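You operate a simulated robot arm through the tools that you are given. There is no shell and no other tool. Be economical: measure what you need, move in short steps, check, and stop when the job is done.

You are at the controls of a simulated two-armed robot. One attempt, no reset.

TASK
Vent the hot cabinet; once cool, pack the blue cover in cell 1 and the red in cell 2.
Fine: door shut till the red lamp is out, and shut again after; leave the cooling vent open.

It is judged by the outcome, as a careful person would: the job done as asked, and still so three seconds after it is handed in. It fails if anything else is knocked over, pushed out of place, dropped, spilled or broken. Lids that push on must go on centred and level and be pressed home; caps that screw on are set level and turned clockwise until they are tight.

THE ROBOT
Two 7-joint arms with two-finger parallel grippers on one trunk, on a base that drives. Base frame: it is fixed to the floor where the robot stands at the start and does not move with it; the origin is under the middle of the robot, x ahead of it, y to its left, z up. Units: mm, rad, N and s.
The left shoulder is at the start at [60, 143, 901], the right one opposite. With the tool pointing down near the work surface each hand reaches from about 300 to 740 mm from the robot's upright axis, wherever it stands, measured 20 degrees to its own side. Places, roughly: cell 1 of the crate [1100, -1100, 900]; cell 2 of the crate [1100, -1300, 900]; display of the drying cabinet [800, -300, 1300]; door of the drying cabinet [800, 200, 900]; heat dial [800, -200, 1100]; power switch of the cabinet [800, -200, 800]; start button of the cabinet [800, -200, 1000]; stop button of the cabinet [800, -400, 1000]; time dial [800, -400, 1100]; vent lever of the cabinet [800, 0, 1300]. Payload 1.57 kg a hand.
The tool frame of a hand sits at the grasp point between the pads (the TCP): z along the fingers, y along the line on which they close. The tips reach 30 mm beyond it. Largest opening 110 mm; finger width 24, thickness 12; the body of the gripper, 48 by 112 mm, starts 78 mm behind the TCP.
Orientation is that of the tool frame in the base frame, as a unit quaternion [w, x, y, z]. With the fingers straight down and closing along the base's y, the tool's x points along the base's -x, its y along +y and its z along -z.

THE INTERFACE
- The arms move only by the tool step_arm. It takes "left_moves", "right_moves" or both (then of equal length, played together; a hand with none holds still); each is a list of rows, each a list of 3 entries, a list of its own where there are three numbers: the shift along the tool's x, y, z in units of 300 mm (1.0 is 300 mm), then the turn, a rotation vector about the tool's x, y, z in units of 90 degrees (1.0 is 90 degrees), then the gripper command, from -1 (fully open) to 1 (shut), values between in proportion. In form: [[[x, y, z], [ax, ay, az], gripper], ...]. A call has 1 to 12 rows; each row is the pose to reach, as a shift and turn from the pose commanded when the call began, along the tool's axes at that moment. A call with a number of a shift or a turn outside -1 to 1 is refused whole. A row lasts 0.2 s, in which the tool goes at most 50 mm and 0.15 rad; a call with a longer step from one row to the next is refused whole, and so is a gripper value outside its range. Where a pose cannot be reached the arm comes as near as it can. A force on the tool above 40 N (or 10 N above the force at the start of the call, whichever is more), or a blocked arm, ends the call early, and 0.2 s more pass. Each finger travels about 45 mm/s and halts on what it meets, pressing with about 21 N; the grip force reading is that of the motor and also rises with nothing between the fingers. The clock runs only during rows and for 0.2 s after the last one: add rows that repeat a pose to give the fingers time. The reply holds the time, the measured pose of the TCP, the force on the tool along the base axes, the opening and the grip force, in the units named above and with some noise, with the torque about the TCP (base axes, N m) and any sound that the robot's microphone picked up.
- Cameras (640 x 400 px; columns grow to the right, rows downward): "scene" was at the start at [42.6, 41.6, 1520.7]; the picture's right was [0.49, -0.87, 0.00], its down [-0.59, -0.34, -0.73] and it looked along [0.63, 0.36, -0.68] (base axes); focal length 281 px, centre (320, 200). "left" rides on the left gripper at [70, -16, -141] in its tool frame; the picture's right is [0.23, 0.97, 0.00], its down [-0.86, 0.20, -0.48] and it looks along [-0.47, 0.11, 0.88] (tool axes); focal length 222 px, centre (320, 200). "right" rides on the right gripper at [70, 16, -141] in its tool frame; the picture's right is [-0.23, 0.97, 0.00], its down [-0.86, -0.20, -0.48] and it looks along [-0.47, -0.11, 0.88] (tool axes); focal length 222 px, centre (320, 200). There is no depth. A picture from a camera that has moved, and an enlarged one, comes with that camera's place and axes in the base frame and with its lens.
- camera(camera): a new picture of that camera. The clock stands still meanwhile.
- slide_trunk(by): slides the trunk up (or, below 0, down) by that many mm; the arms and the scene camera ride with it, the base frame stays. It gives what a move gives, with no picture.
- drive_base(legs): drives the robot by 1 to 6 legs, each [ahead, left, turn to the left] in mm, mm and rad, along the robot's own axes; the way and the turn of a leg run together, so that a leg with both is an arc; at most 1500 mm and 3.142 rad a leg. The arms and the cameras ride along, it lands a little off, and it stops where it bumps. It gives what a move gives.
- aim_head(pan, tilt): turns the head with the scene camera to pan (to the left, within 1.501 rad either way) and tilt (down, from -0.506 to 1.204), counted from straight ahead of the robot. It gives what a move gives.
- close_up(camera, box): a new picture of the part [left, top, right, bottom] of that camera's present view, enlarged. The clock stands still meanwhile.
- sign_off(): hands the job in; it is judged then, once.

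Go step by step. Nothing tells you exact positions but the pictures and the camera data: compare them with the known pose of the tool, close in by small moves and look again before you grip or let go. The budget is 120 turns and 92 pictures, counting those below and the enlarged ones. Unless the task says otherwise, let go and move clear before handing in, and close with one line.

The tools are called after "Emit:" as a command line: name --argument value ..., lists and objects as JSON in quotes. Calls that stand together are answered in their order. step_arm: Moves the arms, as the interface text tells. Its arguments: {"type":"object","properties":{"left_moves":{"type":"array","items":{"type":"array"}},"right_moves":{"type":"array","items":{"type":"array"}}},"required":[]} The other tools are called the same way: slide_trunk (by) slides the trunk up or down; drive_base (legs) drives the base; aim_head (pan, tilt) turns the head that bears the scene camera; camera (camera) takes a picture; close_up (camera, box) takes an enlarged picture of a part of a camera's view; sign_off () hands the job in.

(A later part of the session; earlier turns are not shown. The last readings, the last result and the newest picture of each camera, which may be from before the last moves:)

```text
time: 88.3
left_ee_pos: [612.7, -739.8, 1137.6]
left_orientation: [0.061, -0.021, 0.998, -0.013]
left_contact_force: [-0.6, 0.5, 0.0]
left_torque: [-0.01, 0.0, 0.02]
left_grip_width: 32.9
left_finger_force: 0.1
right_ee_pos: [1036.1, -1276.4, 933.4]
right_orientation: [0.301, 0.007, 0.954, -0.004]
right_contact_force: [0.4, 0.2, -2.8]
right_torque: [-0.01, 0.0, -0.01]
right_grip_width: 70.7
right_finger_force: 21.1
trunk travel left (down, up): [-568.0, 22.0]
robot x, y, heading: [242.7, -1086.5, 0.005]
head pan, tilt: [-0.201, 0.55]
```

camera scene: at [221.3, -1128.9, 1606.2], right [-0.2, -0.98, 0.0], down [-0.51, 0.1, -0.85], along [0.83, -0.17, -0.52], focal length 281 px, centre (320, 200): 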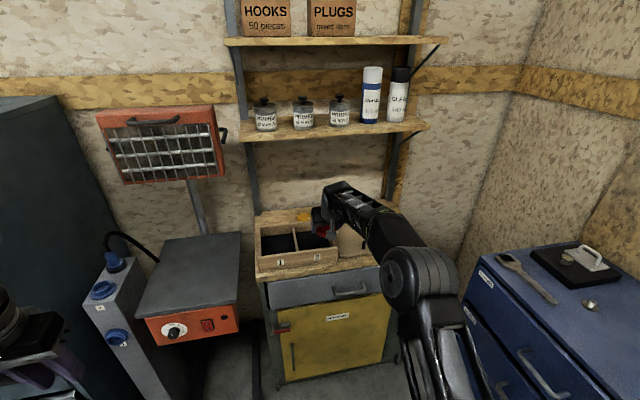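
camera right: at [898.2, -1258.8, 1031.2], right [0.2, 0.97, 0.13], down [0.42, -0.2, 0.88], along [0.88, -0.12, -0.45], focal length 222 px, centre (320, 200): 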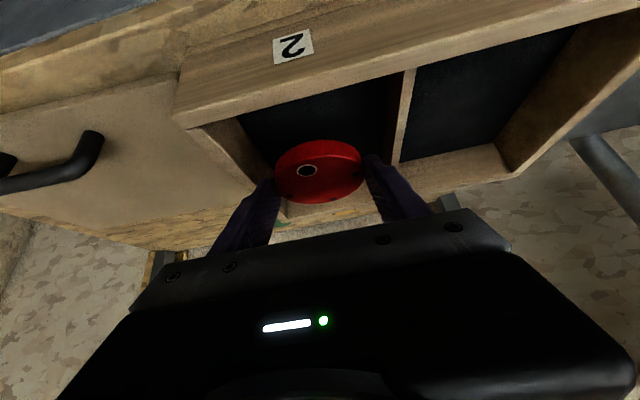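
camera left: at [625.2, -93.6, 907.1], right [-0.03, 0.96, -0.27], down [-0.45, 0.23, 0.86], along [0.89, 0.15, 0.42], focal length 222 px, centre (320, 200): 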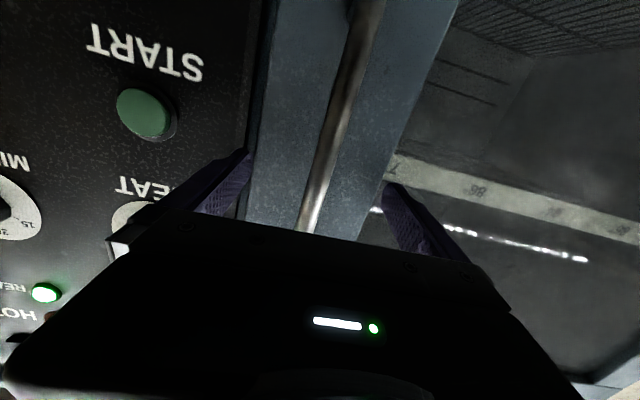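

Emit:
step_arm --right_moves '[[[0.01, 0, 0.014], [0, 0, 0], 1], [[0.019, 0, 0.027], [0, 0, 0], 1], [[0.019, 0, 0.027], [0, 0, 0], 1]]'

Emit:
camera --camera "right"

```text
time: 89.1
left_ee_pos: [613.1, -738.9, 1139.2]
left_orientation: [0.061, -0.021, 0.998, -0.013]
left_contact_force: [-0.1, 0.0, -0.5]
left_torque: [0.02, -0.01, 0.0]
left_grip_width: 32.7
left_finger_force: 0.2
right_ee_pos: [1035.7, -1276.0, 924.4]
right_orientation: [0.301, 0.006, 0.954, -0.003]
right_contact_force: [0.4, 0.2, -2.1]
right_torque: [0.03, 0.05, 0.02]
right_grip_width: 71.0
right_finger_force: 20.9
trunk travel left (down, up): [-568.0, 22.0]
robot x, y, heading: [240.8, -1082.7, 0.004]
head pan, tilt: [-0.201, 0.55]
```

```text
33 pictures are left
camera right: at [898.6, -1257.7, 999.3], right [0.2, 0.97, 0.13], down [0.42, -0.2, 0.88], along [0.88, -0.12, -0.45], focal length 222 px, centre (320, 200)
```

right: 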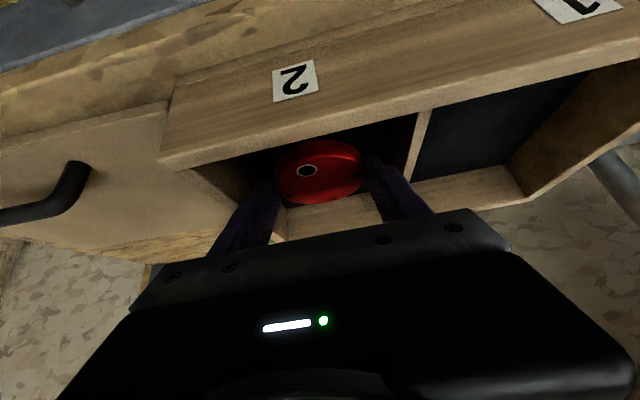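

The cover is inside the cell, not yet touching. Continuing down in small steps.

Emit:
step_arm --right_moves '[[[0.01, 0, 0.014], [0, 0, 0], 1], [[0.019, 0, 0.027], [0, 0, 0], 1], [[0.019, 0, 0.027], [0, 0, 0], 1]]'

Emit:
step_arm --right_moves '[[[0.01, 0, 0.014], [0, 0, 0], 1], [[0.019, 0, 0.027], [0, 0, 0], 1], [[0.019, 0, 0.027], [0, 0, 0], 1]]'

```text
time: 89.9
left_ee_pos: [613.1, -739.4, 1138.4]
left_orientation: [0.061, -0.021, 0.998, -0.014]
left_contact_force: [-0.5, -0.5, -0.1]
left_torque: [0.0, 0.0, -0.02]
left_grip_width: 32.9
left_finger_force: 0.1
right_ee_pos: [1037.2, -1275.8, 913.6]
right_orientation: [0.301, 0.006, 0.954, -0.003]
right_contact_force: [0.0, 0.6, -1.4]
right_torque: [0.02, 0.02, -0.01]
right_grip_width: 70.6
right_finger_force: 20.5
trunk travel left (down, up): [-568.0, 22.0]
robot x, y, heading: [239.1, -1085.3, -0.001]
head pan, tilt: [-0.201, 0.55]
```

```text
time: 90.7
left_ee_pos: [612.0, -739.8, 1138.7]
left_orientation: [0.062, -0.021, 0.998, -0.014]
left_contact_force: [-0.8, -0.4, 0.0]
left_torque: [0.02, -0.02, -0.01]
left_grip_width: 32.9
left_finger_force: 0.0
right_ee_pos: [1037.7, -1275.4, 905.5]
right_orientation: [0.302, 0.007, 0.953, -0.004]
right_contact_force: [0.4, 0.8, 3.6]
right_torque: [0.15, -0.14, -0.04]
right_grip_width: 70.8
right_finger_force: 21.0
trunk travel left (down, up): [-568.0, 22.0]
robot x, y, heading: [242.7, -1087.5, -0.002]
head pan, tilt: [-0.201, 0.55]
```

It has touched the cell floor (about 6 N). I open the fingers just enough for the disc and check before retreating.

Emit:
step_arm --right_moves '[[[0.004, 0, 0.006], [0, 0, 0], 1], [[0.004, 0, 0.006], [0, 0, 0], 0.0], [[0.004, 0, 0.006], [0, 0, 0], -0.5], [[0.004, 0, 0.006], [0, 0, 0], -0.5]]'

Emit:
step_arm --right_moves '[[[0, 0, -0.06], [0, 0, 0], -0.5], [[0, 0, -0.15], [0, 0, 0], -0.5], [[0, 0, -0.3], [0, 0, 0], -0.5], [[0, 0, -0.45], [0, 0, 0], -0.5]]'

Emit:
camera --camera "right"

```text
time: 91.7
left_ee_pos: [611.3, -741.3, 1139.0]
left_orientation: [0.062, -0.021, 0.998, -0.013]
left_contact_force: [-0.1, 0.3, -0.4]
left_torque: [-0.03, 0.0, -0.02]
left_grip_width: 33.2
left_finger_force: 0.1
right_ee_pos: [1037.4, -1278.9, 905.9]
right_orientation: [0.304, 0.008, 0.953, -0.004]
right_contact_force: [5.6, -8.0, 19.9]
right_torque: [0.5, -0.35, -0.53]
right_grip_width: 75.8
right_finger_force: 0.1
trunk travel left (down, up): [-568.0, 22.0]
robot x, y, heading: [241.2, -1087.5, -0.003]
head pan, tilt: [-0.201, 0.55]
```

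```text
time: 92.7
left_ee_pos: [611.8, -739.2, 1140.2]
left_orientation: [0.062, -0.022, 0.998, -0.013]
left_contact_force: [-0.5, 0.4, -0.2]
left_torque: [-0.01, 0.01, -0.01]
left_grip_width: 33.0
left_finger_force: 0.1
right_ee_pos: [957.2, -1276.7, 1011.3]
right_orientation: [0.3, 0.006, 0.954, -0.003]
right_contact_force: [0.8, 0.4, -0.8]
right_torque: [0.0, -0.03, 0.01]
right_grip_width: 82.6
right_finger_force: 0.1
trunk travel left (down, up): [-568.0, 22.0]
robot x, y, heading: [240.8, -1088.0, 0.002]
head pan, tilt: [-0.201, 0.55]
```

```text
32 pictures are left
camera right: at [819.5, -1257.4, 1086.9], right [0.2, 0.97, 0.13], down [0.42, -0.2, 0.88], along [0.88, -0.12, -0.45], focal length 222 px, centre (320, 200)
```

right: 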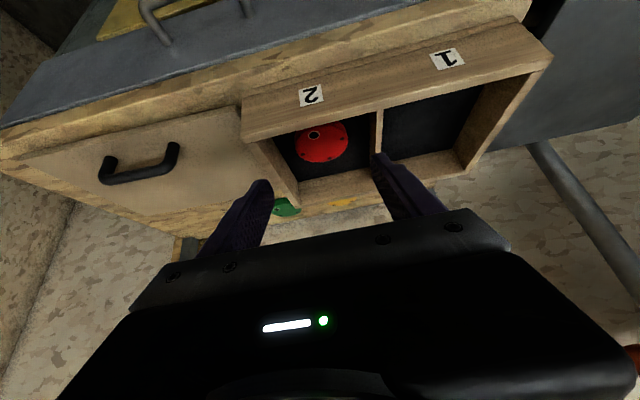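

Red lies flat in cell 2. Now back to the cabinet for the blue cover: back away, drive left, turn to 0.75 rad, lower the trunk 250 mm and open the hand.

Emit:
drive_base --legs '[[-371, 0, 0], [0, 672, 0], [0, 0, 0.75]]'

Emit:
slide_trunk --by -250

Emit:
step_arm --right_moves '[[[0, 0, 0], [0, -0.04, 0], -1], [[0, 0, 0], [0, -0.078, 0], -1], [[0, 0, 0], [0, -0.078, 0], -1]]'

Emit:
aim_head --pan -0.15 --tilt 0.6

Emit:
camera --camera "scene"

```text
time: 100.3
left_ee_pos: [-81.5, 98.1, 1139.3]
left_orientation: [0.061, -0.377, 0.924, 0.01]
left_contact_force: [0.4, 0.0, -0.5]
left_torque: [-0.01, 0.02, -0.03]
left_grip_width: 33.0
left_finger_force: 0.0
right_ee_pos: [533.4, -69.6, 1012.7]
right_orientation: [0.282, -0.335, 0.893, 0.105]
right_contact_force: [0.4, -0.6, 0.0]
right_torque: [-0.01, 0.0, 0.0]
right_grip_width: 82.6
right_finger_force: 0.1
trunk travel left (down, up): [-568.0, 22.0]
robot x, y, heading: [-127.3, -412.2, 0.73]
head pan, tilt: [-0.201, 0.55]
```

```text
time: 102.9
left_ee_pos: [-82.3, 96.8, 888.7]
left_orientation: [0.062, -0.377, 0.924, 0.01]
left_contact_force: [-0.4, 0.1, -0.5]
left_torque: [-0.01, -0.03, 0.0]
left_grip_width: 32.9
left_finger_force: 0.1
right_ee_pos: [534.3, -69.9, 761.8]
right_orientation: [0.282, -0.334, 0.893, 0.104]
right_contact_force: [0.1, -0.8, 0.5]
right_torque: [-0.01, 0.06, -0.03]
right_grip_width: 82.5
right_finger_force: 0.0
trunk travel left (down, up): [-318.0, 272.0]
robot x, y, heading: [-124.2, -411.0, 0.729]
head pan, tilt: [-0.201, 0.55]
```

```text
time: 103.7
left_ee_pos: [-81.2, 98.7, 889.8]
left_orientation: [0.062, -0.377, 0.924, 0.009]
left_contact_force: [0.4, -0.3, 0.1]
left_torque: [0.0, -0.01, -0.02]
left_grip_width: 33.0
left_finger_force: 0.1
right_ee_pos: [534.1, -69.2, 760.8]
right_orientation: [0.337, -0.327, 0.874, 0.125]
right_contact_force: [-0.8, 0.5, 0.5]
right_torque: [-0.04, 0.02, 0.01]
right_grip_width: 110.1
right_finger_force: 0.1
trunk travel left (down, up): [-318.0, 272.0]
robot x, y, heading: [-124.9, -407.2, 0.732]
head pan, tilt: [-0.201, 0.55]
```

```text
time: 104.3
left_ee_pos: [-80.8, 98.3, 889.2]
left_orientation: [0.062, -0.377, 0.924, 0.009]
left_contact_force: [0.0, 0.2, -0.1]
left_torque: [-0.01, 0.02, 0.03]
left_grip_width: 33.0
left_finger_force: 0.1
right_ee_pos: [533.4, -69.4, 761.4]
right_orientation: [0.336, -0.329, 0.874, 0.126]
right_contact_force: [-0.2, 0.0, 0.2]
right_torque: [-0.01, 0.04, 0.02]
right_grip_width: 109.8
right_finger_force: 0.0
trunk travel left (down, up): [-318.0, 272.0]
robot x, y, heading: [-127.6, -407.5, 0.731]
head pan, tilt: [-0.15, 0.6]
```

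```text
31 pictures are left
camera scene: at [-75.5, -379.9, 1351.8], right [0.55, -0.84, 0.0], down [-0.47, -0.31, -0.83], along [0.69, 0.45, -0.56], focal length 281 px, centre (320, 200)
```

scene: 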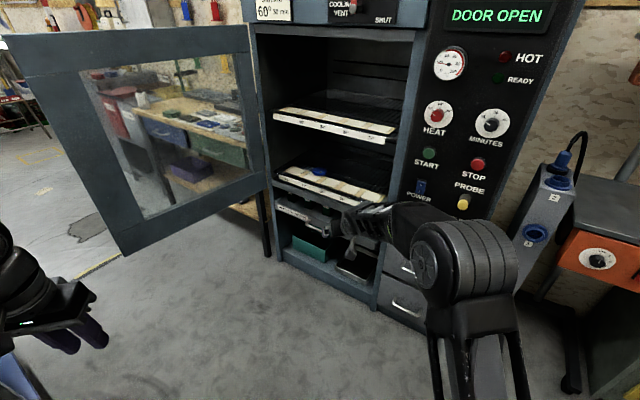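

The blue cover is confirmed at about [950, 304, 684], and the door stands well open at about 103°. I drive ahead 455 mm along the hand's line and look through the hand camera.

Emit:
drive_base --legs '[[250, 0, 0], [205, 0, 0]]'

Emit:
camera --camera "right"

Emit:
camera --camera "scene"

```text
time: 107.4
left_ee_pos: [256.2, 404.6, 888.3]
left_orientation: [0.062, -0.379, 0.923, 0.01]
left_contact_force: [-0.7, 0.1, -0.3]
left_torque: [-0.02, 0.04, 0.05]
left_grip_width: 32.9
left_finger_force: 0.1
right_ee_pos: [872.4, 238.9, 760.2]
right_orientation: [0.335, -0.331, 0.873, 0.125]
right_contact_force: [1.0, 0.9, 0.1]
right_torque: [-0.02, 0.02, -0.01]
right_grip_width: 110.1
right_finger_force: 0.2
trunk travel left (down, up): [-318.0, 272.0]
robot x, y, heading: [213.3, -102.3, 0.732]
head pan, tilt: [-0.15, 0.6]
```

```text
30 pictures are left
camera right: at [752.0, 154.8, 818.8], right [-0.52, 0.84, 0.15], down [0.37, 0.06, 0.93], along [0.77, 0.53, -0.34], focal length 222 px, centre (320, 200)
```

right: 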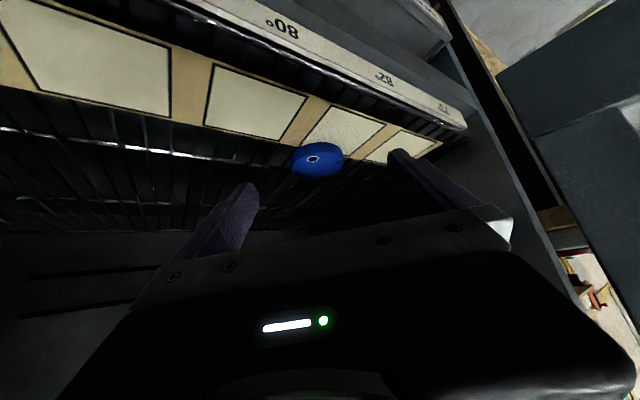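

```text
29 pictures are left
camera scene: at [264.5, -72.6, 1351.7], right [0.55, -0.83, 0.0], down [-0.47, -0.31, -0.82], along [0.69, 0.46, -0.57], focal length 281 px, centre (320, 200)
```

scene: 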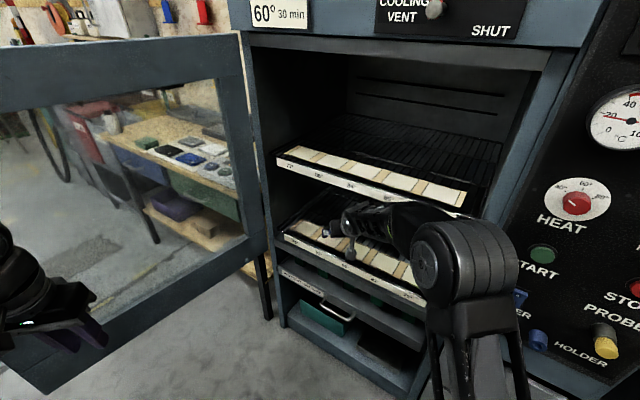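

The blue cover lies ahead, centred between the fingers. I move in along the finger line to just above it.

Emit:
step_arm --right_moves '[[[-0.025, -0.004, 0.067], [0, 0, 0], -1], [[-0.05, -0.008, 0.134], [0, 0, 0], -1], [[-0.073, -0.012, 0.2], [0, 0, 0], -1], [[-0.097, -0.017, 0.268], [0, 0, 0], -1], [[-0.097, -0.017, 0.268], [0, 0, 0], -1]]'

Emit:
camera --camera "right"

```text
time: 108.6
left_ee_pos: [255.9, 404.6, 888.9]
left_orientation: [0.062, -0.379, 0.923, 0.01]
left_contact_force: [1.0, 0.0, -0.3]
left_torque: [-0.03, 0.02, 0.0]
left_grip_width: 33.1
left_finger_force: 0.1
right_ee_pos: [931.6, 286.4, 721.0]
right_orientation: [0.335, -0.33, 0.874, 0.126]
right_contact_force: [-0.1, -0.5, 0.4]
right_torque: [0.04, 0.02, 0.03]
right_grip_width: 110.2
right_finger_force: 0.1
trunk travel left (down, up): [-318.0, 272.0]
robot x, y, heading: [215.5, -97.1, 0.731]
head pan, tilt: [-0.15, 0.6]
```

```text
28 pictures are left
camera right: at [811.5, 202.0, 778.1], right [-0.52, 0.84, 0.15], down [0.37, 0.06, 0.93], along [0.77, 0.53, -0.34], focal length 222 px, centre (320, 200)
```

right: 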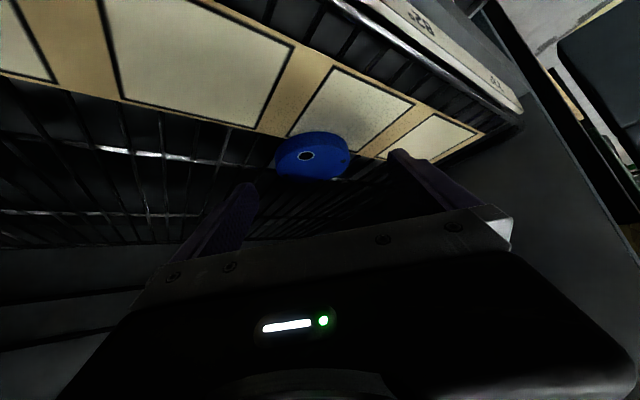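

By size it is still about 35 mm off along the fingers and slightly low. I advance that much, watching for shelf contact.

Emit:
step_arm --right_moves '[[[0.003, -0.006, 0.029], [0, 0, 0], -1], [[0.006, -0.012, 0.058], [0, 0, 0], -1], [[0.008, -0.018, 0.087], [0, 0, 0], -1], [[0.011, -0.025, 0.116], [0, 0, 0], -1], [[0.011, -0.025, 0.116], [0, 0, 0], -1]]'

Emit:
camera --camera "right"

```text
time: 109.8
left_ee_pos: [256.9, 405.1, 888.6]
left_orientation: [0.062, -0.379, 0.923, 0.009]
left_contact_force: [0.4, -0.6, -0.5]
left_torque: [0.03, 0.03, 0.05]
left_grip_width: 32.8
left_finger_force: 0.1
right_ee_pos: [953.7, 292.7, 693.3]
right_orientation: [0.336, -0.33, 0.873, 0.125]
right_contact_force: [0.8, -0.1, -0.3]
right_torque: [0.01, 0.01, -0.03]
right_grip_width: 109.8
right_finger_force: 0.0
trunk travel left (down, up): [-318.0, 272.0]
robot x, y, heading: [213.6, -99.2, 0.741]
head pan, tilt: [-0.15, 0.6]
```

```text
27 pictures are left
camera right: at [832.6, 209.1, 750.4], right [-0.52, 0.84, 0.15], down [0.37, 0.06, 0.93], along [0.77, 0.53, -0.34], focal length 222 px, centre (320, 200)
```

right: 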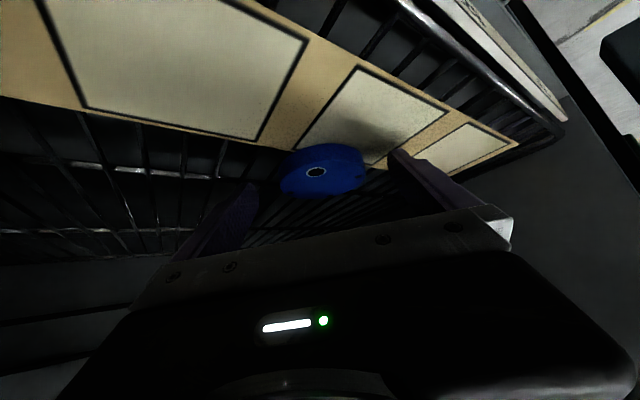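

The cover now sits between the finger tips, as red did when gripped. I lower 4 mm and close.

Emit:
step_arm --right_moves '[[[0.009, 0, 0.01], [0, 0, 0], -1], [[0.009, 0, 0.01], [0, 0, 0], 0.2], [[0.009, 0, 0.01], [0, 0, 0], 0.6], [[0.009, 0, 0.01], [0, 0, 0], 1], [[0.009, 0, 0.01], [0, 0, 0], 1], [[0.009, 0, 0.01], [0, 0, 0], 1]]'

Emit:
step_arm --right_moves '[[[-0.02, 0, -0.025], [0, 0, 0], 1], [[-0.045, 0, -0.05], [0, 0, 0], 1], [[-0.067, 0, -0.075], [0, 0, 0], 1], [[-0.09, 0, -0.1], [0, 0, 0], 1]]'

Emit:
camera --camera "right"

```text
time: 111.2
left_ee_pos: [255.1, 405.0, 888.4]
left_orientation: [0.062, -0.379, 0.923, 0.009]
left_contact_force: [-0.6, -0.5, 0.8]
left_torque: [0.06, 0.01, -0.02]
left_grip_width: 33.0
left_finger_force: 0.2
right_ee_pos: [951.6, 293.6, 690.1]
right_orientation: [0.337, -0.328, 0.873, 0.125]
right_contact_force: [0.2, 2.2, 8.2]
right_torque: [0.3, 0.13, -0.01]
right_grip_width: 70.9
right_finger_force: 21.1
trunk travel left (down, up): [-318.0, 272.0]
robot x, y, heading: [209.3, -104.6, 0.737]
head pan, tilt: [-0.15, 0.6]
```

```text
time: 112.2
left_ee_pos: [255.9, 405.6, 889.7]
left_orientation: [0.062, -0.379, 0.923, 0.009]
left_contact_force: [-1.0, 0.5, 0.0]
left_torque: [-0.04, 0.0, 0.02]
left_grip_width: 33.1
left_finger_force: 0.0
right_ee_pos: [953.0, 292.9, 728.7]
right_orientation: [0.336, -0.33, 0.873, 0.125]
right_contact_force: [0.4, -0.4, -3.0]
right_torque: [-0.04, 0.03, 0.01]
right_grip_width: 71.1
right_finger_force: 20.9
trunk travel left (down, up): [-318.0, 272.0]
robot x, y, heading: [208.8, -99.2, 0.738]
head pan, tilt: [-0.15, 0.6]
```

```text
26 pictures are left
camera right: at [832.5, 208.2, 786.8], right [-0.52, 0.84, 0.15], down [0.37, 0.06, 0.93], along [0.77, 0.53, -0.34], focal length 222 px, centre (320, 200)
```

right: 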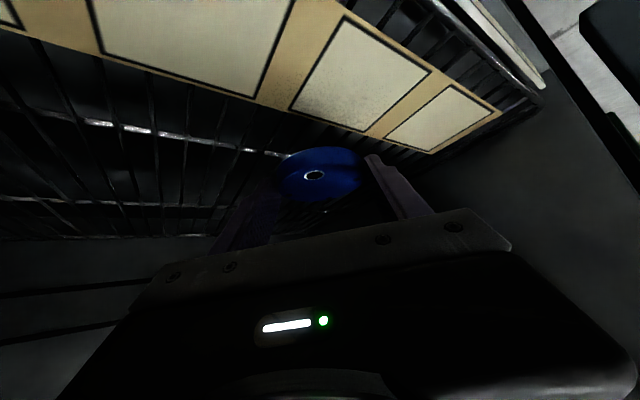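

Blue is held (71 mm). I back out of the cabinet, raise the trunk, turn forward and return to the crate.

Emit:
drive_base --legs '[[-500, 0, 0]]'

Emit:
slide_trunk --by 265

Emit:
drive_base --legs '[[0, 0, -0.738], [0, -500, 0]]'

Emit:
step_arm --right_moves '[[[-0.04, 0, -0.05], [0, 0, 0], 1], [[-0.08, 0, -0.1], [0, 0, 0], 1], [[-0.11, 0, -0.125], [0, 0, 0], 1], [[-0.11, 0, -0.125], [0, 0, 0], 1]]'

```text
time: 115.1
left_ee_pos: [-116.4, 68.4, 890.3]
left_orientation: [0.061, -0.382, 0.922, 0.009]
left_contact_force: [0.1, -0.4, -0.1]
left_torque: [-0.03, 0.02, 0.0]
left_grip_width: 33.0
left_finger_force: 0.0
right_ee_pos: [580.3, -39.0, 729.1]
right_orientation: [0.335, -0.334, 0.872, 0.128]
right_contact_force: [0.3, -0.8, -3.6]
right_torque: [-0.06, 0.07, -0.05]
right_grip_width: 71.3
right_finger_force: 20.9
trunk travel left (down, up): [-318.0, 272.0]
robot x, y, heading: [-157.1, -438.3, 0.747]
head pan, tilt: [-0.15, 0.6]
```

```text
time: 117.8
left_ee_pos: [-116.6, 68.6, 1154.1]
left_orientation: [0.062, -0.382, 0.922, 0.01]
left_contact_force: [0.0, -0.1, -0.7]
left_torque: [-0.02, -0.03, -0.02]
left_grip_width: 32.9
left_finger_force: 0.0
right_ee_pos: [580.2, -38.4, 992.9]
right_orientation: [0.336, -0.333, 0.872, 0.127]
right_contact_force: [-0.1, -0.7, -2.5]
right_torque: [-0.08, 0.08, -0.03]
right_grip_width: 71.0
right_finger_force: 20.9
trunk travel left (down, up): [-583.0, 7.0]
robot x, y, heading: [-156.1, -442.3, 0.746]
head pan, tilt: [-0.15, 0.6]
```

```text
time: 122.7
left_ee_pos: [216.5, -589.5, 1154.5]
left_orientation: [0.061, -0.018, 0.998, -0.013]
left_contact_force: [0.0, -0.6, 0.0]
left_torque: [0.03, 0.0, -0.01]
left_grip_width: 33.0
left_finger_force: 0.0
right_ee_pos: [655.1, -1141.2, 994.0]
right_orientation: [0.358, 0.008, 0.934, -0.004]
right_contact_force: [-0.9, -0.1, -1.9]
right_torque: [0.03, 0.06, 0.02]
right_grip_width: 71.4
right_finger_force: 21.0
trunk travel left (down, up): [-583.0, 7.0]
robot x, y, heading: [-155.0, -932.0, -0.004]
head pan, tilt: [-0.15, 0.6]
```

```text
time: 123.7
left_ee_pos: [216.8, -588.6, 1153.5]
left_orientation: [0.061, -0.019, 0.998, -0.014]
left_contact_force: [0.3, 0.0, -0.3]
left_torque: [-0.02, 0.0, 0.01]
left_grip_width: 32.7
left_finger_force: 0.0
right_ee_pos: [655.5, -1140.1, 1044.2]
right_orientation: [0.358, 0.007, 0.934, -0.003]
right_contact_force: [-0.6, -0.2, -2.2]
right_torque: [0.0, 0.06, 0.01]
right_grip_width: 71.0
right_finger_force: 21.1
trunk travel left (down, up): [-583.0, 7.0]
robot x, y, heading: [-157.9, -934.2, -0.002]
head pan, tilt: [-0.15, 0.6]
```

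Now aligned with cell 1 (hand y≈-1140). I drive ahead to over the cell and check.

Emit:
drive_base --legs '[[389, 3, 0]]'

Emit:
camera --camera "right"

Emit:
close_up --camera "scene" --box '[240, 150, 400, 250]'

```text
time: 126.2
left_ee_pos: [619.7, -587.8, 1153.6]
left_orientation: [0.062, -0.019, 0.998, -0.014]
left_contact_force: [0.5, 0.3, -0.5]
left_torque: [-0.02, 0.03, -0.03]
left_grip_width: 32.9
left_finger_force: 0.0
right_ee_pos: [1056.6, -1141.8, 1042.2]
right_orientation: [0.358, 0.008, 0.933, -0.005]
right_contact_force: [-0.2, 0.3, -2.9]
right_torque: [-0.03, 0.07, -0.02]
right_grip_width: 71.2
right_finger_force: 20.9
trunk travel left (down, up): [-583.0, 7.0]
robot x, y, heading: [244.0, -933.4, -0.006]
head pan, tilt: [-0.15, 0.6]
```

```text
25 pictures are left
camera right: at [910.8, -1121.8, 1100.6], right [0.19, 0.97, 0.15], down [0.31, -0.2, 0.93], along [0.93, -0.13, -0.34], focal length 222 px, centre (320, 200)
```

right: 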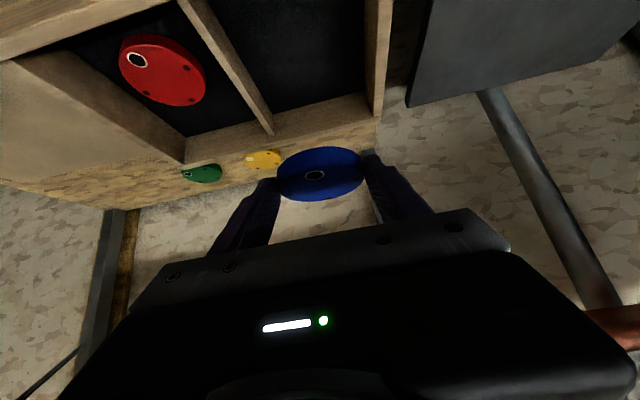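

```text
4.00 times, centred on (320, 200) of scene
camera zoom: at [302.8, -944.9, 1616.7], right [-0.16, -0.99, 0.0], down [-0.56, 0.09, -0.82], along [0.81, -0.13, -0.57], focal length 1123 px, centre (320, 200)
```

zoom: 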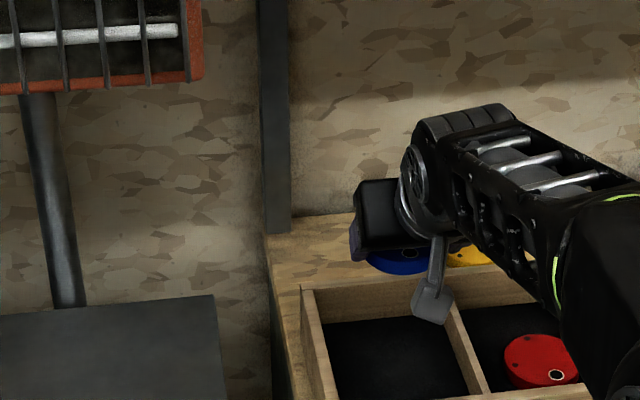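

Slightly overshot: I shift back 12 mm and 5 mm left while lowering to just above the rim, then check.

Emit:
step_arm --right_moves '[[[0.03, 0.017, -0.026], [0, 0, 0], 1], [[0.08, 0.017, 0.03], [0, 0, 0], 1], [[0.14, 0.017, 0.09], [0, 0, 0], 1], [[0.195, 0.017, 0.156], [0, 0, 0], 1], [[0.195, 0.017, 0.156], [0, 0, 0], 1]]'

Emit:
camera --camera "right"

Emit:
close_up --camera "scene" --box '[280, 180, 400, 255]'

```text
time: 127.4
left_ee_pos: [617.9, -588.3, 1153.7]
left_orientation: [0.062, -0.018, 0.998, -0.014]
left_contact_force: [0.0, 0.9, -0.7]
left_torque: [0.0, 0.01, 0.0]
left_grip_width: 32.9
left_finger_force: 0.0
right_ee_pos: [1041.6, -1135.0, 970.0]
right_orientation: [0.359, 0.01, 0.933, -0.005]
right_contact_force: [-0.9, 0.1, -2.5]
right_torque: [-0.02, 0.06, 0.0]
right_grip_width: 71.5
right_finger_force: 21.3
trunk travel left (down, up): [-583.0, 7.0]
robot x, y, heading: [247.4, -930.4, -0.007]
head pan, tilt: [-0.15, 0.6]
```

```text
23 pictures are left
camera right: at [896.4, -1116.1, 1026.8], right [0.19, 0.97, 0.15], down [0.31, -0.2, 0.93], along [0.93, -0.13, -0.34], focal length 222 px, centre (320, 200)
```

right: 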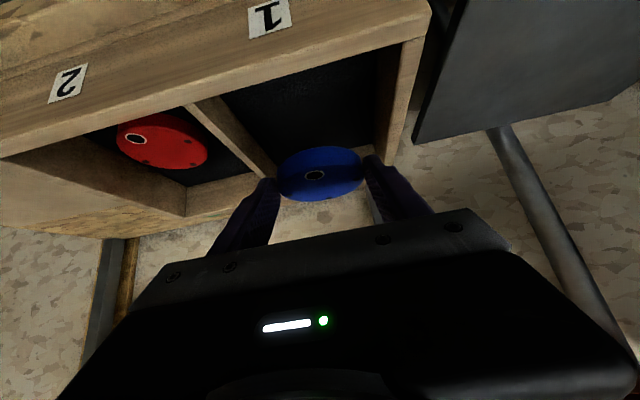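

```text
5.33 times, centred on (340, 218) of scene
camera zoom: at [301.3, -944.7, 1616.8], right [-0.16, -0.99, 0.0], down [-0.56, 0.09, -0.83], along [0.82, -0.13, -0.56], focal length 1497 px, centre (213, 107)
```

zoom: 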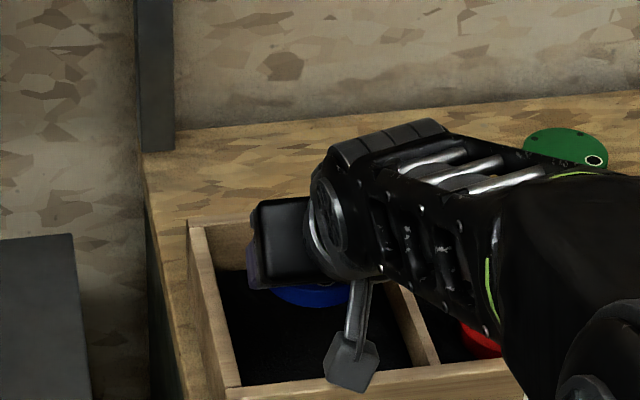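

Centred between the divider and left wall. I lower into the cell, slowing near the floor (expected at hand z≈903).

Emit:
step_arm --right_moves '[[[0.03, 0, 0.033], [0, 0, 0], 1], [[0.06, 0, 0.066], [0, 0, 0], 1], [[0.085, 0, 0.094], [0, 0, 0], 1], [[0.107, 0, 0.118], [0, 0, 0], 1], [[0.107, 0, 0.118], [0, 0, 0], 1]]'

Emit:
camera --camera "right"

```text
time: 128.6
left_ee_pos: [618.7, -587.1, 1154.3]
left_orientation: [0.062, -0.018, 0.998, -0.013]
left_contact_force: [0.4, 0.3, 0.2]
left_torque: [0.03, 0.0, 0.02]
left_grip_width: 33.0
left_finger_force: 0.0
right_ee_pos: [1042.3, -1135.6, 922.1]
right_orientation: [0.358, 0.01, 0.934, -0.005]
right_contact_force: [-0.1, -0.2, -2.3]
right_torque: [0.01, 0.06, 0.01]
right_grip_width: 71.4
right_finger_force: 20.6
trunk travel left (down, up): [-583.0, 7.0]
robot x, y, heading: [245.8, -935.8, -0.008]
head pan, tilt: [-0.15, 0.6]
```

```text
21 pictures are left
camera right: at [897.1, -1116.9, 979.2], right [0.19, 0.97, 0.15], down [0.31, -0.2, 0.93], along [0.93, -0.13, -0.34], focal length 222 px, centre (320, 200)
```

right: 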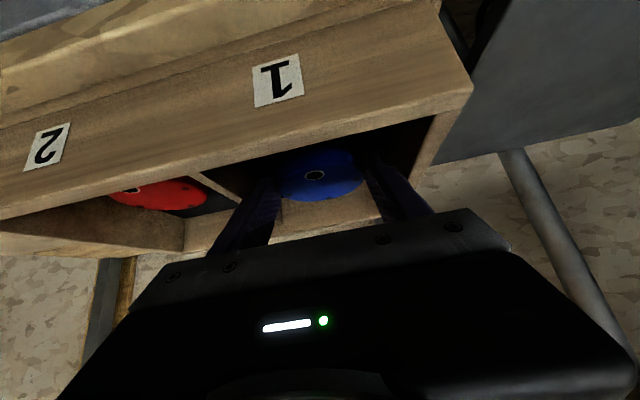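

Emit:
step_arm --right_moves '[[[0.011, 0, 0.012], [0, 0, 0], 1], [[0.022, 0, 0.025], [0, 0, 0], 1], [[0.022, 0, 0.025], [0, 0, 0], 1]]'

Emit:
step_arm --right_moves '[[[0.009, 0, 0.01], [0, 0, 0], 1], [[0.018, 0, 0.02], [0, 0, 0], 1], [[0.018, 0, 0.02], [0, 0, 0], 1]]'

```text
time: 129.4
left_ee_pos: [619.2, -587.8, 1154.2]
left_orientation: [0.061, -0.018, 0.998, -0.014]
left_contact_force: [0.2, 0.4, 0.1]
left_torque: [-0.03, 0.04, -0.03]
left_grip_width: 33.1
left_finger_force: 0.0
right_ee_pos: [1043.5, -1137.1, 910.9]
right_orientation: [0.359, 0.009, 0.933, -0.004]
right_contact_force: [0.2, -0.1, -1.8]
right_torque: [-0.01, 0.01, 0.01]
right_grip_width: 71.4
right_finger_force: 21.3
trunk travel left (down, up): [-583.0, 7.0]
robot x, y, heading: [244.4, -927.6, -0.006]
head pan, tilt: [-0.15, 0.6]
```

```text
time: 130.2
left_ee_pos: [619.6, -588.2, 1153.1]
left_orientation: [0.061, -0.018, 0.998, -0.013]
left_contact_force: [-0.1, -0.2, 0.2]
left_torque: [-0.01, -0.03, 0.0]
left_grip_width: 33.1
left_finger_force: 0.0
right_ee_pos: [1043.2, -1136.0, 905.4]
right_orientation: [0.359, 0.01, 0.933, -0.005]
right_contact_force: [0.5, -0.1, 0.9]
right_torque: [0.09, -0.12, -0.01]
right_grip_width: 71.1
right_finger_force: 20.7
trunk travel left (down, up): [-583.0, 7.0]
robot x, y, heading: [241.7, -932.1, -0.007]
head pan, tilt: [-0.15, 0.6]
```

Contact is just beginning. I press 2 mm further, open a little, and retreat along the fingers.

Emit:
step_arm --right_moves '[[[0.005, 0, 0.006], [0, 0, 0], 1], [[0.005, 0, 0.006], [0, 0, 0], 0.0], [[0.005, 0, 0.006], [0, 0, 0], -0.45], [[0.005, 0, 0.006], [0, 0, 0], -0.45], [[0.005, 0, 0.006], [0, 0, 0], -0.45]]'

Emit:
step_arm --right_moves '[[[0, 0, -0.06], [0, 0, 0], -0.45], [[0, 0, -0.15], [0, 0, 0], -0.45], [[-0.08, 0, -0.28], [0, 0, 0], -0.45], [[-0.16, 0, -0.4], [0, 0, 0], -0.45]]'

Emit:
camera --camera "right"

```text
time: 131.4
left_ee_pos: [618.3, -588.1, 1154.4]
left_orientation: [0.062, -0.019, 0.998, -0.012]
left_contact_force: [-0.7, 0.3, 0.2]
left_torque: [0.01, 0.04, 0.01]
left_grip_width: 32.8
left_finger_force: 0.2
right_ee_pos: [1042.0, -1136.8, 903.7]
right_orientation: [0.361, 0.01, 0.932, -0.006]
right_contact_force: [2.9, -5.9, 15.4]
right_torque: [0.39, -0.26, -0.34]
right_grip_width: 74.4
right_finger_force: 0.0
trunk travel left (down, up): [-583.0, 7.0]
robot x, y, heading: [244.9, -928.8, -0.011]
head pan, tilt: [-0.15, 0.6]
```

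```text
time: 132.4
left_ee_pos: [617.7, -588.3, 1153.2]
left_orientation: [0.063, -0.018, 0.998, -0.014]
left_contact_force: [-0.6, -0.6, 0.3]
left_torque: [-0.02, -0.04, -0.01]
left_grip_width: 33.1
left_finger_force: 0.0
right_ee_pos: [999.0, -1135.8, 1020.8]
right_orientation: [0.358, 0.009, 0.933, -0.005]
right_contact_force: [0.1, -0.6, 0.4]
right_torque: [-0.02, 0.01, 0.02]
right_grip_width: 80.0
right_finger_force: 0.1
trunk travel left (down, up): [-583.0, 7.0]
robot x, y, heading: [245.5, -931.3, -0.002]
head pan, tilt: [-0.15, 0.6]
```

```text
20 pictures are left
camera right: at [853.4, -1116.6, 1079.7], right [0.19, 0.97, 0.15], down [0.31, -0.2, 0.93], along [0.93, -0.13, -0.34], focal length 222 px, centre (320, 200)
```

right: 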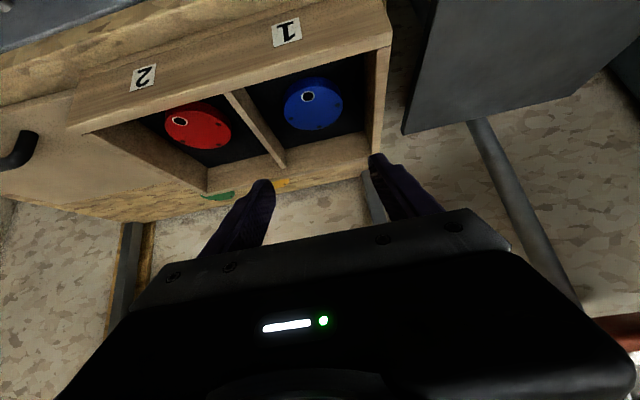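

Both covers lie flat in the right cells. Next I'll shut the door: back away, set the right hand level with fingers shut, and return toward the cabinet to hook the door's outer edge from the outside.

Emit:
drive_base --legs '[[-480, 0, 0]]'

Emit:
step_arm --right_moves '[[[0.007, 0.028, -0.055], [0, -0.044, 0], 1], [[0.013, 0.056, -0.11], [0, -0.088, 0], 1], [[0.02, 0.083, -0.164], [0, -0.133, 0], 1], [[0.027, 0.111, -0.219], [0, -0.177, 0], 1], [[0.033, 0.139, -0.273], [0, -0.221, 0], 1], [[0.04, 0.167, -0.328], [0, -0.265, 0], 1], [[0.047, 0.194, -0.383], [0, -0.31, 0], 1], [[0.053, 0.222, -0.437], [0, -0.354, 0], 1], [[0.06, 0.25, -0.492], [0, -0.398, 0], 1], [[0.067, 0.278, -0.547], [0, -0.442, 0], 1], [[0.073, 0.306, -0.6], [0, -0.487, 0], 1], [[0.08, 0.333, -0.656], [0, -0.531, 0], 1]]'

Emit:
drive_base --legs '[[0, 850, 0], [0, 0, 1.0]]'

Emit:
aim_head --pan 0.0 --tilt 0.6

Emit:
camera --camera "scene"

```text
time: 135.3
left_ee_pos: [139.9, -584.9, 1154.4]
left_orientation: [0.062, -0.017, 0.998, -0.012]
left_contact_force: [0.6, 0.9, 0.3]
left_torque: [0.0, -0.04, -0.03]
left_grip_width: 33.1
left_finger_force: 0.0
right_ee_pos: [520.8, -1133.7, 1022.5]
right_orientation: [0.359, 0.01, 0.933, -0.005]
right_contact_force: [0.0, -0.5, -0.6]
right_torque: [0.0, -0.04, -0.01]
right_grip_width: 79.6
right_finger_force: 0.1
trunk travel left (down, up): [-583.0, 7.0]
robot x, y, heading: [-234.1, -928.4, -0.007]
head pan, tilt: [-0.15, 0.6]
```

```text
time: 137.9
left_ee_pos: [140.7, -584.6, 1154.2]
left_orientation: [0.062, -0.017, 0.998, -0.014]
left_contact_force: [0.3, -0.5, 0.5]
left_torque: [0.0, 0.0, -0.03]
left_grip_width: 33.5
left_finger_force: 0.0
right_ee_pos: [373.1, -1029.8, 1152.8]
right_orientation: [0.706, 0.007, 0.708, -0.01]
right_contact_force: [-0.6, -0.3, -0.2]
right_torque: [0.01, 0.0, 0.02]
right_grip_width: 0.1
right_finger_force: 21.2
trunk travel left (down, up): [-583.0, 7.0]
robot x, y, heading: [-237.5, -928.9, -0.008]
head pan, tilt: [-0.15, 0.6]
```

```text
time: 145.0
left_ee_pos: [-328.1, 435.0, 1153.3]
left_orientation: [0.061, -0.501, 0.863, 0.017]
left_contact_force: [-0.2, 0.4, 0.2]
left_torque: [0.04, -0.02, -0.01]
left_grip_width: 32.9
left_finger_force: 0.1
right_ee_pos: [172.5, 398.3, 1151.7]
right_orientation: [0.621, -0.339, 0.622, 0.336]
right_contact_force: [-0.1, 0.4, 0.0]
right_torque: [-0.01, 0.0, -0.02]
right_grip_width: 0.0
right_finger_force: 21.0
trunk travel left (down, up): [-583.0, 7.0]
robot x, y, heading: [-230.8, -68.5, 1.012]
head pan, tilt: [-0.15, 0.6]
```

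```text
time: 145.7
left_ee_pos: [-328.1, 434.8, 1153.3]
left_orientation: [0.061, -0.501, 0.863, 0.018]
left_contact_force: [0.2, -0.7, 0.4]
left_torque: [-0.02, -0.02, 0.02]
left_grip_width: 32.9
left_finger_force: 0.1
right_ee_pos: [172.7, 398.9, 1152.1]
right_orientation: [0.621, -0.339, 0.622, 0.336]
right_contact_force: [0.8, 0.4, -0.4]
right_torque: [-0.04, 0.01, -0.01]
right_grip_width: 0.3
right_finger_force: 21.0
trunk travel left (down, up): [-583.0, 7.0]
robot x, y, heading: [-233.3, -66.6, 1.011]
head pan, tilt: [0.0, 0.6]
```

```text
19 pictures are left
camera scene: at [-201.7, -16.0, 1616.8], right [0.85, -0.53, 0.0], down [-0.3, -0.48, -0.83], along [0.44, 0.7, -0.56], focal length 281 px, centre (320, 200)
```

scene: 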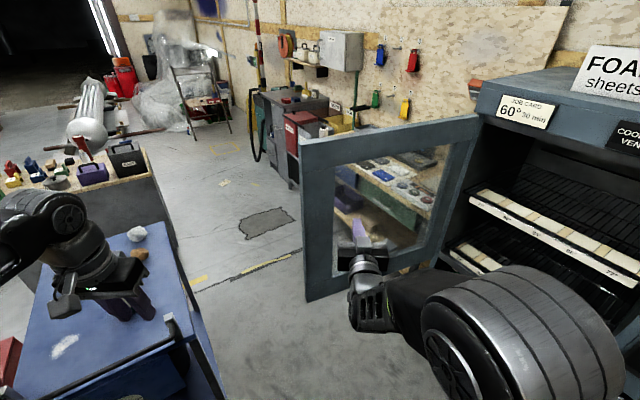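

The door edge is at about [143, 647]. With the arm I'll move the right hand left past the edge line, then extend ahead so that the finger ends outside the door.

Emit:
step_arm --right_moves '[[[0, 0.14, 0], [0, 0, 0], 1], [[0, 0.28, 0], [0, 0, 0], 1], [[0, 0.42, 0], [0, 0, 0], 1], [[0, 0.56, 0], [0, 0, 0], 1], [[0, 0.7, 0], [0, 0, 0], 1], [[0, 0.75, 0.1], [0, 0, 0], 1], [[0, 0.75, 0.23], [0, 0, 0], 1], [[0, 0.75, 0.36], [0, 0, 0], 1], [[0, 0.75, 0.36], [0, 0, 0], 1]]'

Emit:
camera --camera "scene"

```text
time: 147.7
left_ee_pos: [-329.3, 435.4, 1154.6]
left_orientation: [0.061, -0.501, 0.863, 0.018]
left_contact_force: [0.0, -0.2, -0.3]
left_torque: [0.0, -0.06, 0.01]
left_grip_width: 32.9
left_finger_force: 0.1
right_ee_pos: [41.5, 611.0, 1150.1]
right_orientation: [0.621, -0.338, 0.622, 0.336]
right_contact_force: [0.0, -0.2, -0.3]
right_torque: [0.0, 0.02, -0.01]
right_grip_width: 0.0
right_finger_force: 21.2
trunk travel left (down, up): [-583.0, 7.0]
robot x, y, heading: [-230.1, -67.6, 1.011]
head pan, tilt: [0.0, 0.6]
```

```text
18 pictures are left
camera scene: at [-202.2, -16.6, 1616.8], right [0.85, -0.53, 0.0], down [-0.3, -0.48, -0.83], along [0.44, 0.7, -0.56], focal length 281 px, centre (320, 200)
```

scene: 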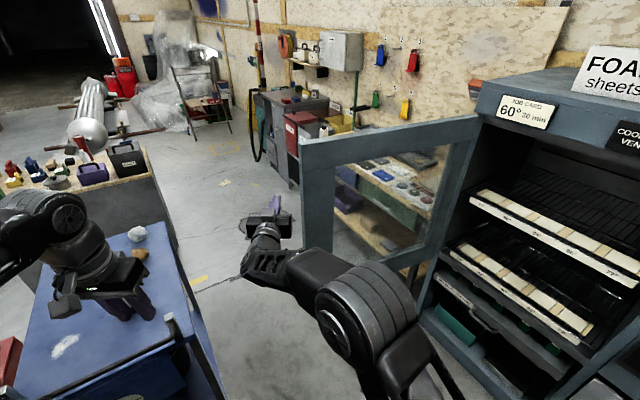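

The hand is clear of the door edge on its left. I drive ahead 135 mm so the fingertips pass the outer face, then look.

Emit:
drive_base --legs '[[135, 0, 0]]'

Emit:
close_up --camera "scene" --box '[220, 120, 380, 220]'

```text
time: 149.0
left_ee_pos: [-252.9, 550.3, 1153.4]
left_orientation: [0.059, -0.5, 0.864, 0.018]
left_contact_force: [0.1, 0.1, 0.1]
left_torque: [-0.05, 0.02, -0.02]
left_grip_width: 33.2
left_finger_force: 0.0
right_ee_pos: [116.2, 727.3, 1149.6]
right_orientation: [0.621, -0.339, 0.623, 0.335]
right_contact_force: [-0.1, 0.2, 0.0]
right_torque: [-0.01, -0.02, 0.01]
right_grip_width: 0.0
right_finger_force: 20.7
trunk travel left (down, up): [-583.0, 7.0]
robot x, y, heading: [-156.8, 49.7, 1.009]
head pan, tilt: [0.0, 0.6]
```

```text
4.00 times, centred on (300, 170) of scene
camera zoom: at [-128.2, 100.8, 1616.7], right [0.85, -0.53, 0.0], down [-0.3, -0.48, -0.82], along [0.44, 0.7, -0.57], focal length 1123 px, centre (400, 320)
```

zoom: 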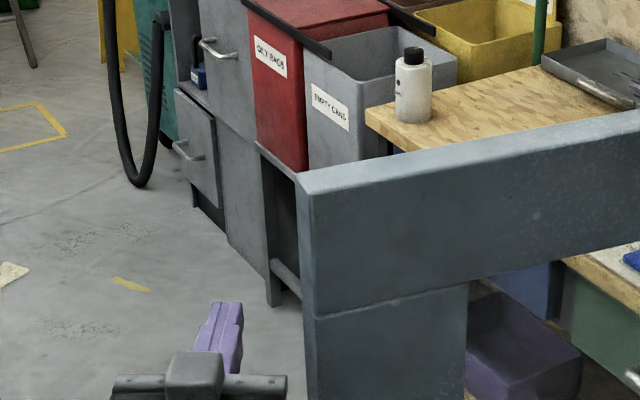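

The fingertips are outside the door, but the finger angle is poor for pulling. I'll turn the hand about 42° clockwise at this spot so the finger lies along the outer face.

Emit:
step_arm --right_moves '[[[0, 0.01, 0], [0.08, 0, 0], 1], [[0, 0.02, 0], [0.16, 0, 0], 1], [[0, 0.03, 0], [0.24, 0, 0], 1], [[0, 0.03, 0], [0.32, 0, 0], 1], [[0, 0.03, 0], [0.4, 0, 0], 1], [[0, 0.03, 0], [0.47, 0, 0], 1], [[0, 0.03, 0], [0.47, 0, 0], 1]]'

Emit:
close_up --camera "scene" --box '[180, 110, 400, 247]'

```text
time: 150.6
left_ee_pos: [-255.3, 551.1, 1153.9]
left_orientation: [0.061, -0.501, 0.863, 0.018]
left_contact_force: [0.4, -0.2, -0.6]
left_torque: [-0.01, -0.02, -0.03]
left_grip_width: 32.9
left_finger_force: 0.0
right_ee_pos: [113.1, 710.4, 1146.8]
right_orientation: [0.694, -0.136, 0.694, 0.13]
right_contact_force: [0.4, 0.0, -0.7]
right_torque: [0.0, -0.01, -0.01]
right_grip_width: 0.1
right_finger_force: 21.3
right hand out of reach, approached as far as the arm can: row 5, 6, 7
trunk travel left (down, up): [-583.0, 7.0]
robot x, y, heading: [-159.2, 50.3, 1.006]
head pan, tilt: [0.0, 0.6]
```

```text
2.91 times, centred on (290, 178) of scene
camera zoom: at [-129.5, 98.8, 1616.8], right [0.85, -0.53, 0.0], down [-0.3, -0.48, -0.83], along [0.44, 0.7, -0.56], focal length 816 px, centre (407, 262)
```

zoom: 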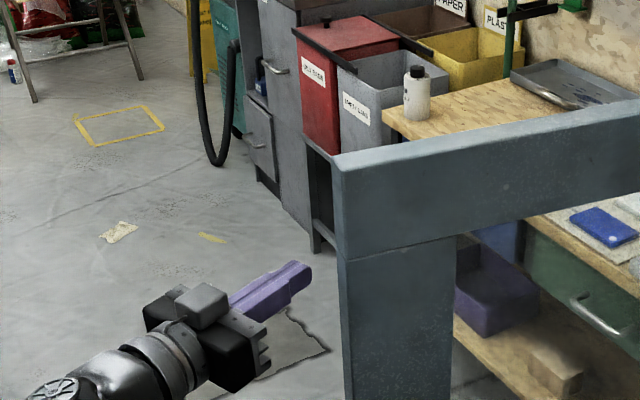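

The finger now lies at about 22°, outside the door edge. I'll drive so that it hooks the edge, and pull the door back along its arc toward 80°.

Emit:
drive_base --legs '[[13, -21, 0], [-48, -31, 0], [-104, -54, 0], [-93, -71, 0]]'

Emit:
camera --camera "scene"

```text
time: 153.6
left_ee_pos: [-225.8, 259.3, 1154.7]
left_orientation: [0.061, -0.499, 0.864, 0.019]
left_contact_force: [0.1, -0.6, -0.1]
left_torque: [0.01, -0.03, 0.0]
left_grip_width: 32.7
left_finger_force: 0.0
right_ee_pos: [144.0, 420.7, 1147.2]
right_orientation: [0.694, -0.135, 0.695, 0.131]
right_contact_force: [-0.8, 0.1, 1.2]
right_torque: [-0.02, -0.02, 0.02]
right_grip_width: 0.0
right_finger_force: 21.3
trunk travel left (down, up): [-583.0, 7.0]
robot x, y, heading: [-133.1, -238.0, 1.006]
head pan, tilt: [0.0, 0.6]
```

```text
15 pictures are left
camera scene: at [-101.1, -191.6, 1616.9], right [0.84, -0.54, 0.0], down [-0.3, -0.48, -0.83], along [0.44, 0.7, -0.56], focal length 281 px, centre (320, 200)
```

scene: 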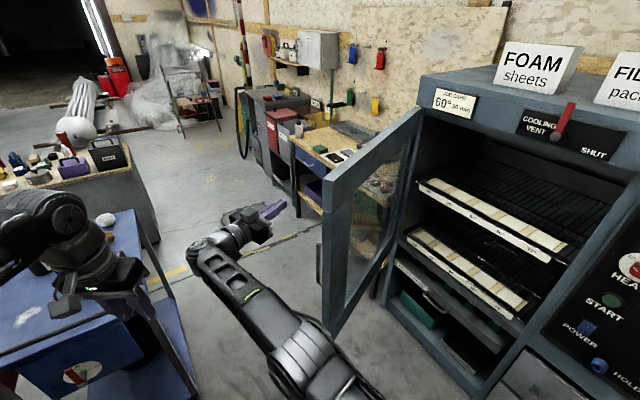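

The door swung freely and is now near 66°, closing ahead of the hand. I'll follow with the fingertip against its outer face, above the handle, to about 45°.

Emit:
drive_base --legs '[[-65, -148, 0], [-45, -100, 0], [-45, -100, 0]]'

Emit:
camera --camera "scene"

```text
time: 156.6
left_ee_pos: [-17.2, -57.1, 1153.6]
left_orientation: [0.06, -0.499, 0.865, 0.019]
left_contact_force: [0.5, 0.6, -0.1]
left_torque: [0.02, 0.04, 0.0]
left_grip_width: 32.9
left_finger_force: 0.0
right_ee_pos: [353.6, 103.5, 1147.1]
right_orientation: [0.694, -0.136, 0.695, 0.13]
right_contact_force: [0.1, 0.3, 0.5]
right_torque: [-0.03, -0.01, 0.02]
right_grip_width: 0.1
right_finger_force: 21.1
trunk travel left (down, up): [-583.0, 7.0]
robot x, y, heading: [73.9, -555.3, 1.003]
head pan, tilt: [0.0, 0.6]
```

```text
14 pictures are left
camera scene: at [108.1, -508.2, 1616.8], right [0.84, -0.54, 0.0], down [-0.3, -0.48, -0.83], along [0.44, 0.7, -0.56], focal length 281 px, centre (320, 200)
```

scene: 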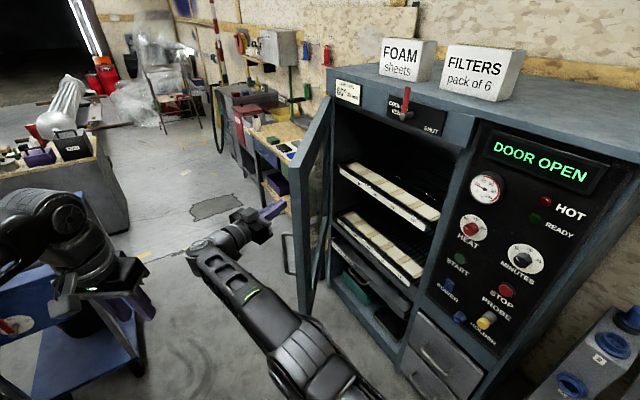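

The door is at about 40°. I'll back off left, turn to face the cabinet and straighten the hand, to push the door shut frontally.

Emit:
drive_base --legs '[[162, 666, 0], [0, 0, -1.0]]'

Emit:
step_arm --right_moves '[[[0, 0, 0], [-0.08, 0, 0], 1], [[0, 0, 0], [-0.16, 0, 0], 1], [[0, 0, 0], [-0.24, 0, 0], 1], [[0, 0, 0], [-0.32, 0, 0], 1], [[0, 0, 0], [-0.4, 0, 0], 1], [[0, 0, 0], [-0.4, 0, 0], 1]]'

Emit:
aim_head --pan 0.1 --tilt 0.6

Emit:
camera --camera "scene"

```text
time: 162.8
left_ee_pos: [-26.8, 282.1, 1154.1]
left_orientation: [0.062, -0.032, 0.997, -0.013]
left_contact_force: [-1.0, -0.7, 0.4]
left_torque: [0.0, -0.02, -0.03]
left_grip_width: 33.0
left_finger_force: 0.1
right_ee_pos: [311.1, 63.3, 1146.6]
right_orientation: [0.673, 0.209, 0.676, -0.214]
right_contact_force: [0.5, 0.4, -0.9]
right_torque: [0.04, 0.02, -0.03]
right_grip_width: 0.0
right_finger_force: 21.1
trunk travel left (down, up): [-583.0, 7.0]
robot x, y, heading: [-393.1, -74.0, 0.023]
head pan, tilt: [0.0, 0.6]
```

```text
time: 164.2
left_ee_pos: [-27.4, 282.9, 1154.2]
left_orientation: [0.063, -0.032, 0.997, -0.013]
left_contact_force: [-0.4, 0.0, 0.3]
left_torque: [-0.01, 0.01, 0.04]
left_grip_width: 33.1
left_finger_force: 0.0
right_ee_pos: [311.9, 64.3, 1146.1]
right_orientation: [0.704, -0.012, 0.71, 0.007]
right_contact_force: [0.0, -0.9, -0.8]
right_torque: [-0.01, 0.01, 0.01]
right_grip_width: 0.1
right_finger_force: 20.9
trunk travel left (down, up): [-583.0, 7.0]
robot x, y, heading: [-395.9, -69.6, 0.023]
head pan, tilt: [0.0, 0.6]
```

```text
time: 164.9
left_ee_pos: [-28.3, 283.0, 1154.2]
left_orientation: [0.063, -0.033, 0.997, -0.012]
left_contact_force: [-0.6, 0.3, 0.6]
left_torque: [0.0, 0.0, -0.01]
left_grip_width: 33.0
left_finger_force: 0.0
right_ee_pos: [311.9, 63.5, 1146.6]
right_orientation: [0.704, -0.011, 0.71, 0.006]
right_contact_force: [0.1, -0.1, -0.5]
right_torque: [-0.02, 0.0, -0.03]
right_grip_width: 0.0
right_finger_force: 21.2
trunk travel left (down, up): [-583.0, 7.0]
robot x, y, heading: [-393.1, -74.3, 0.02]
head pan, tilt: [0.099, 0.6]
```

```text
13 pictures are left
camera scene: at [-334.1, -61.5, 1616.8], right [0.12, -0.99, 0.0], down [-0.56, -0.07, -0.83], along [0.82, 0.1, -0.56], focal length 281 px, centre (320, 200)
```

scene: 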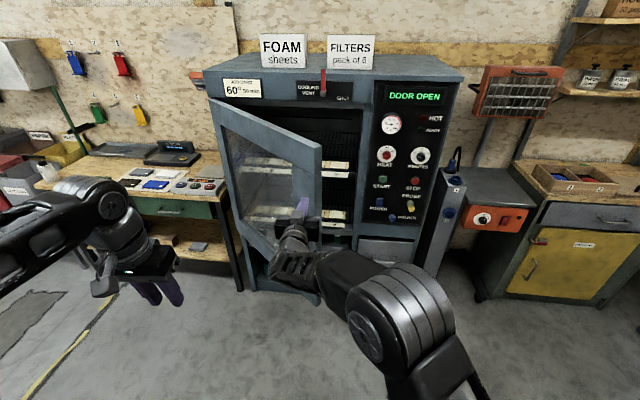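

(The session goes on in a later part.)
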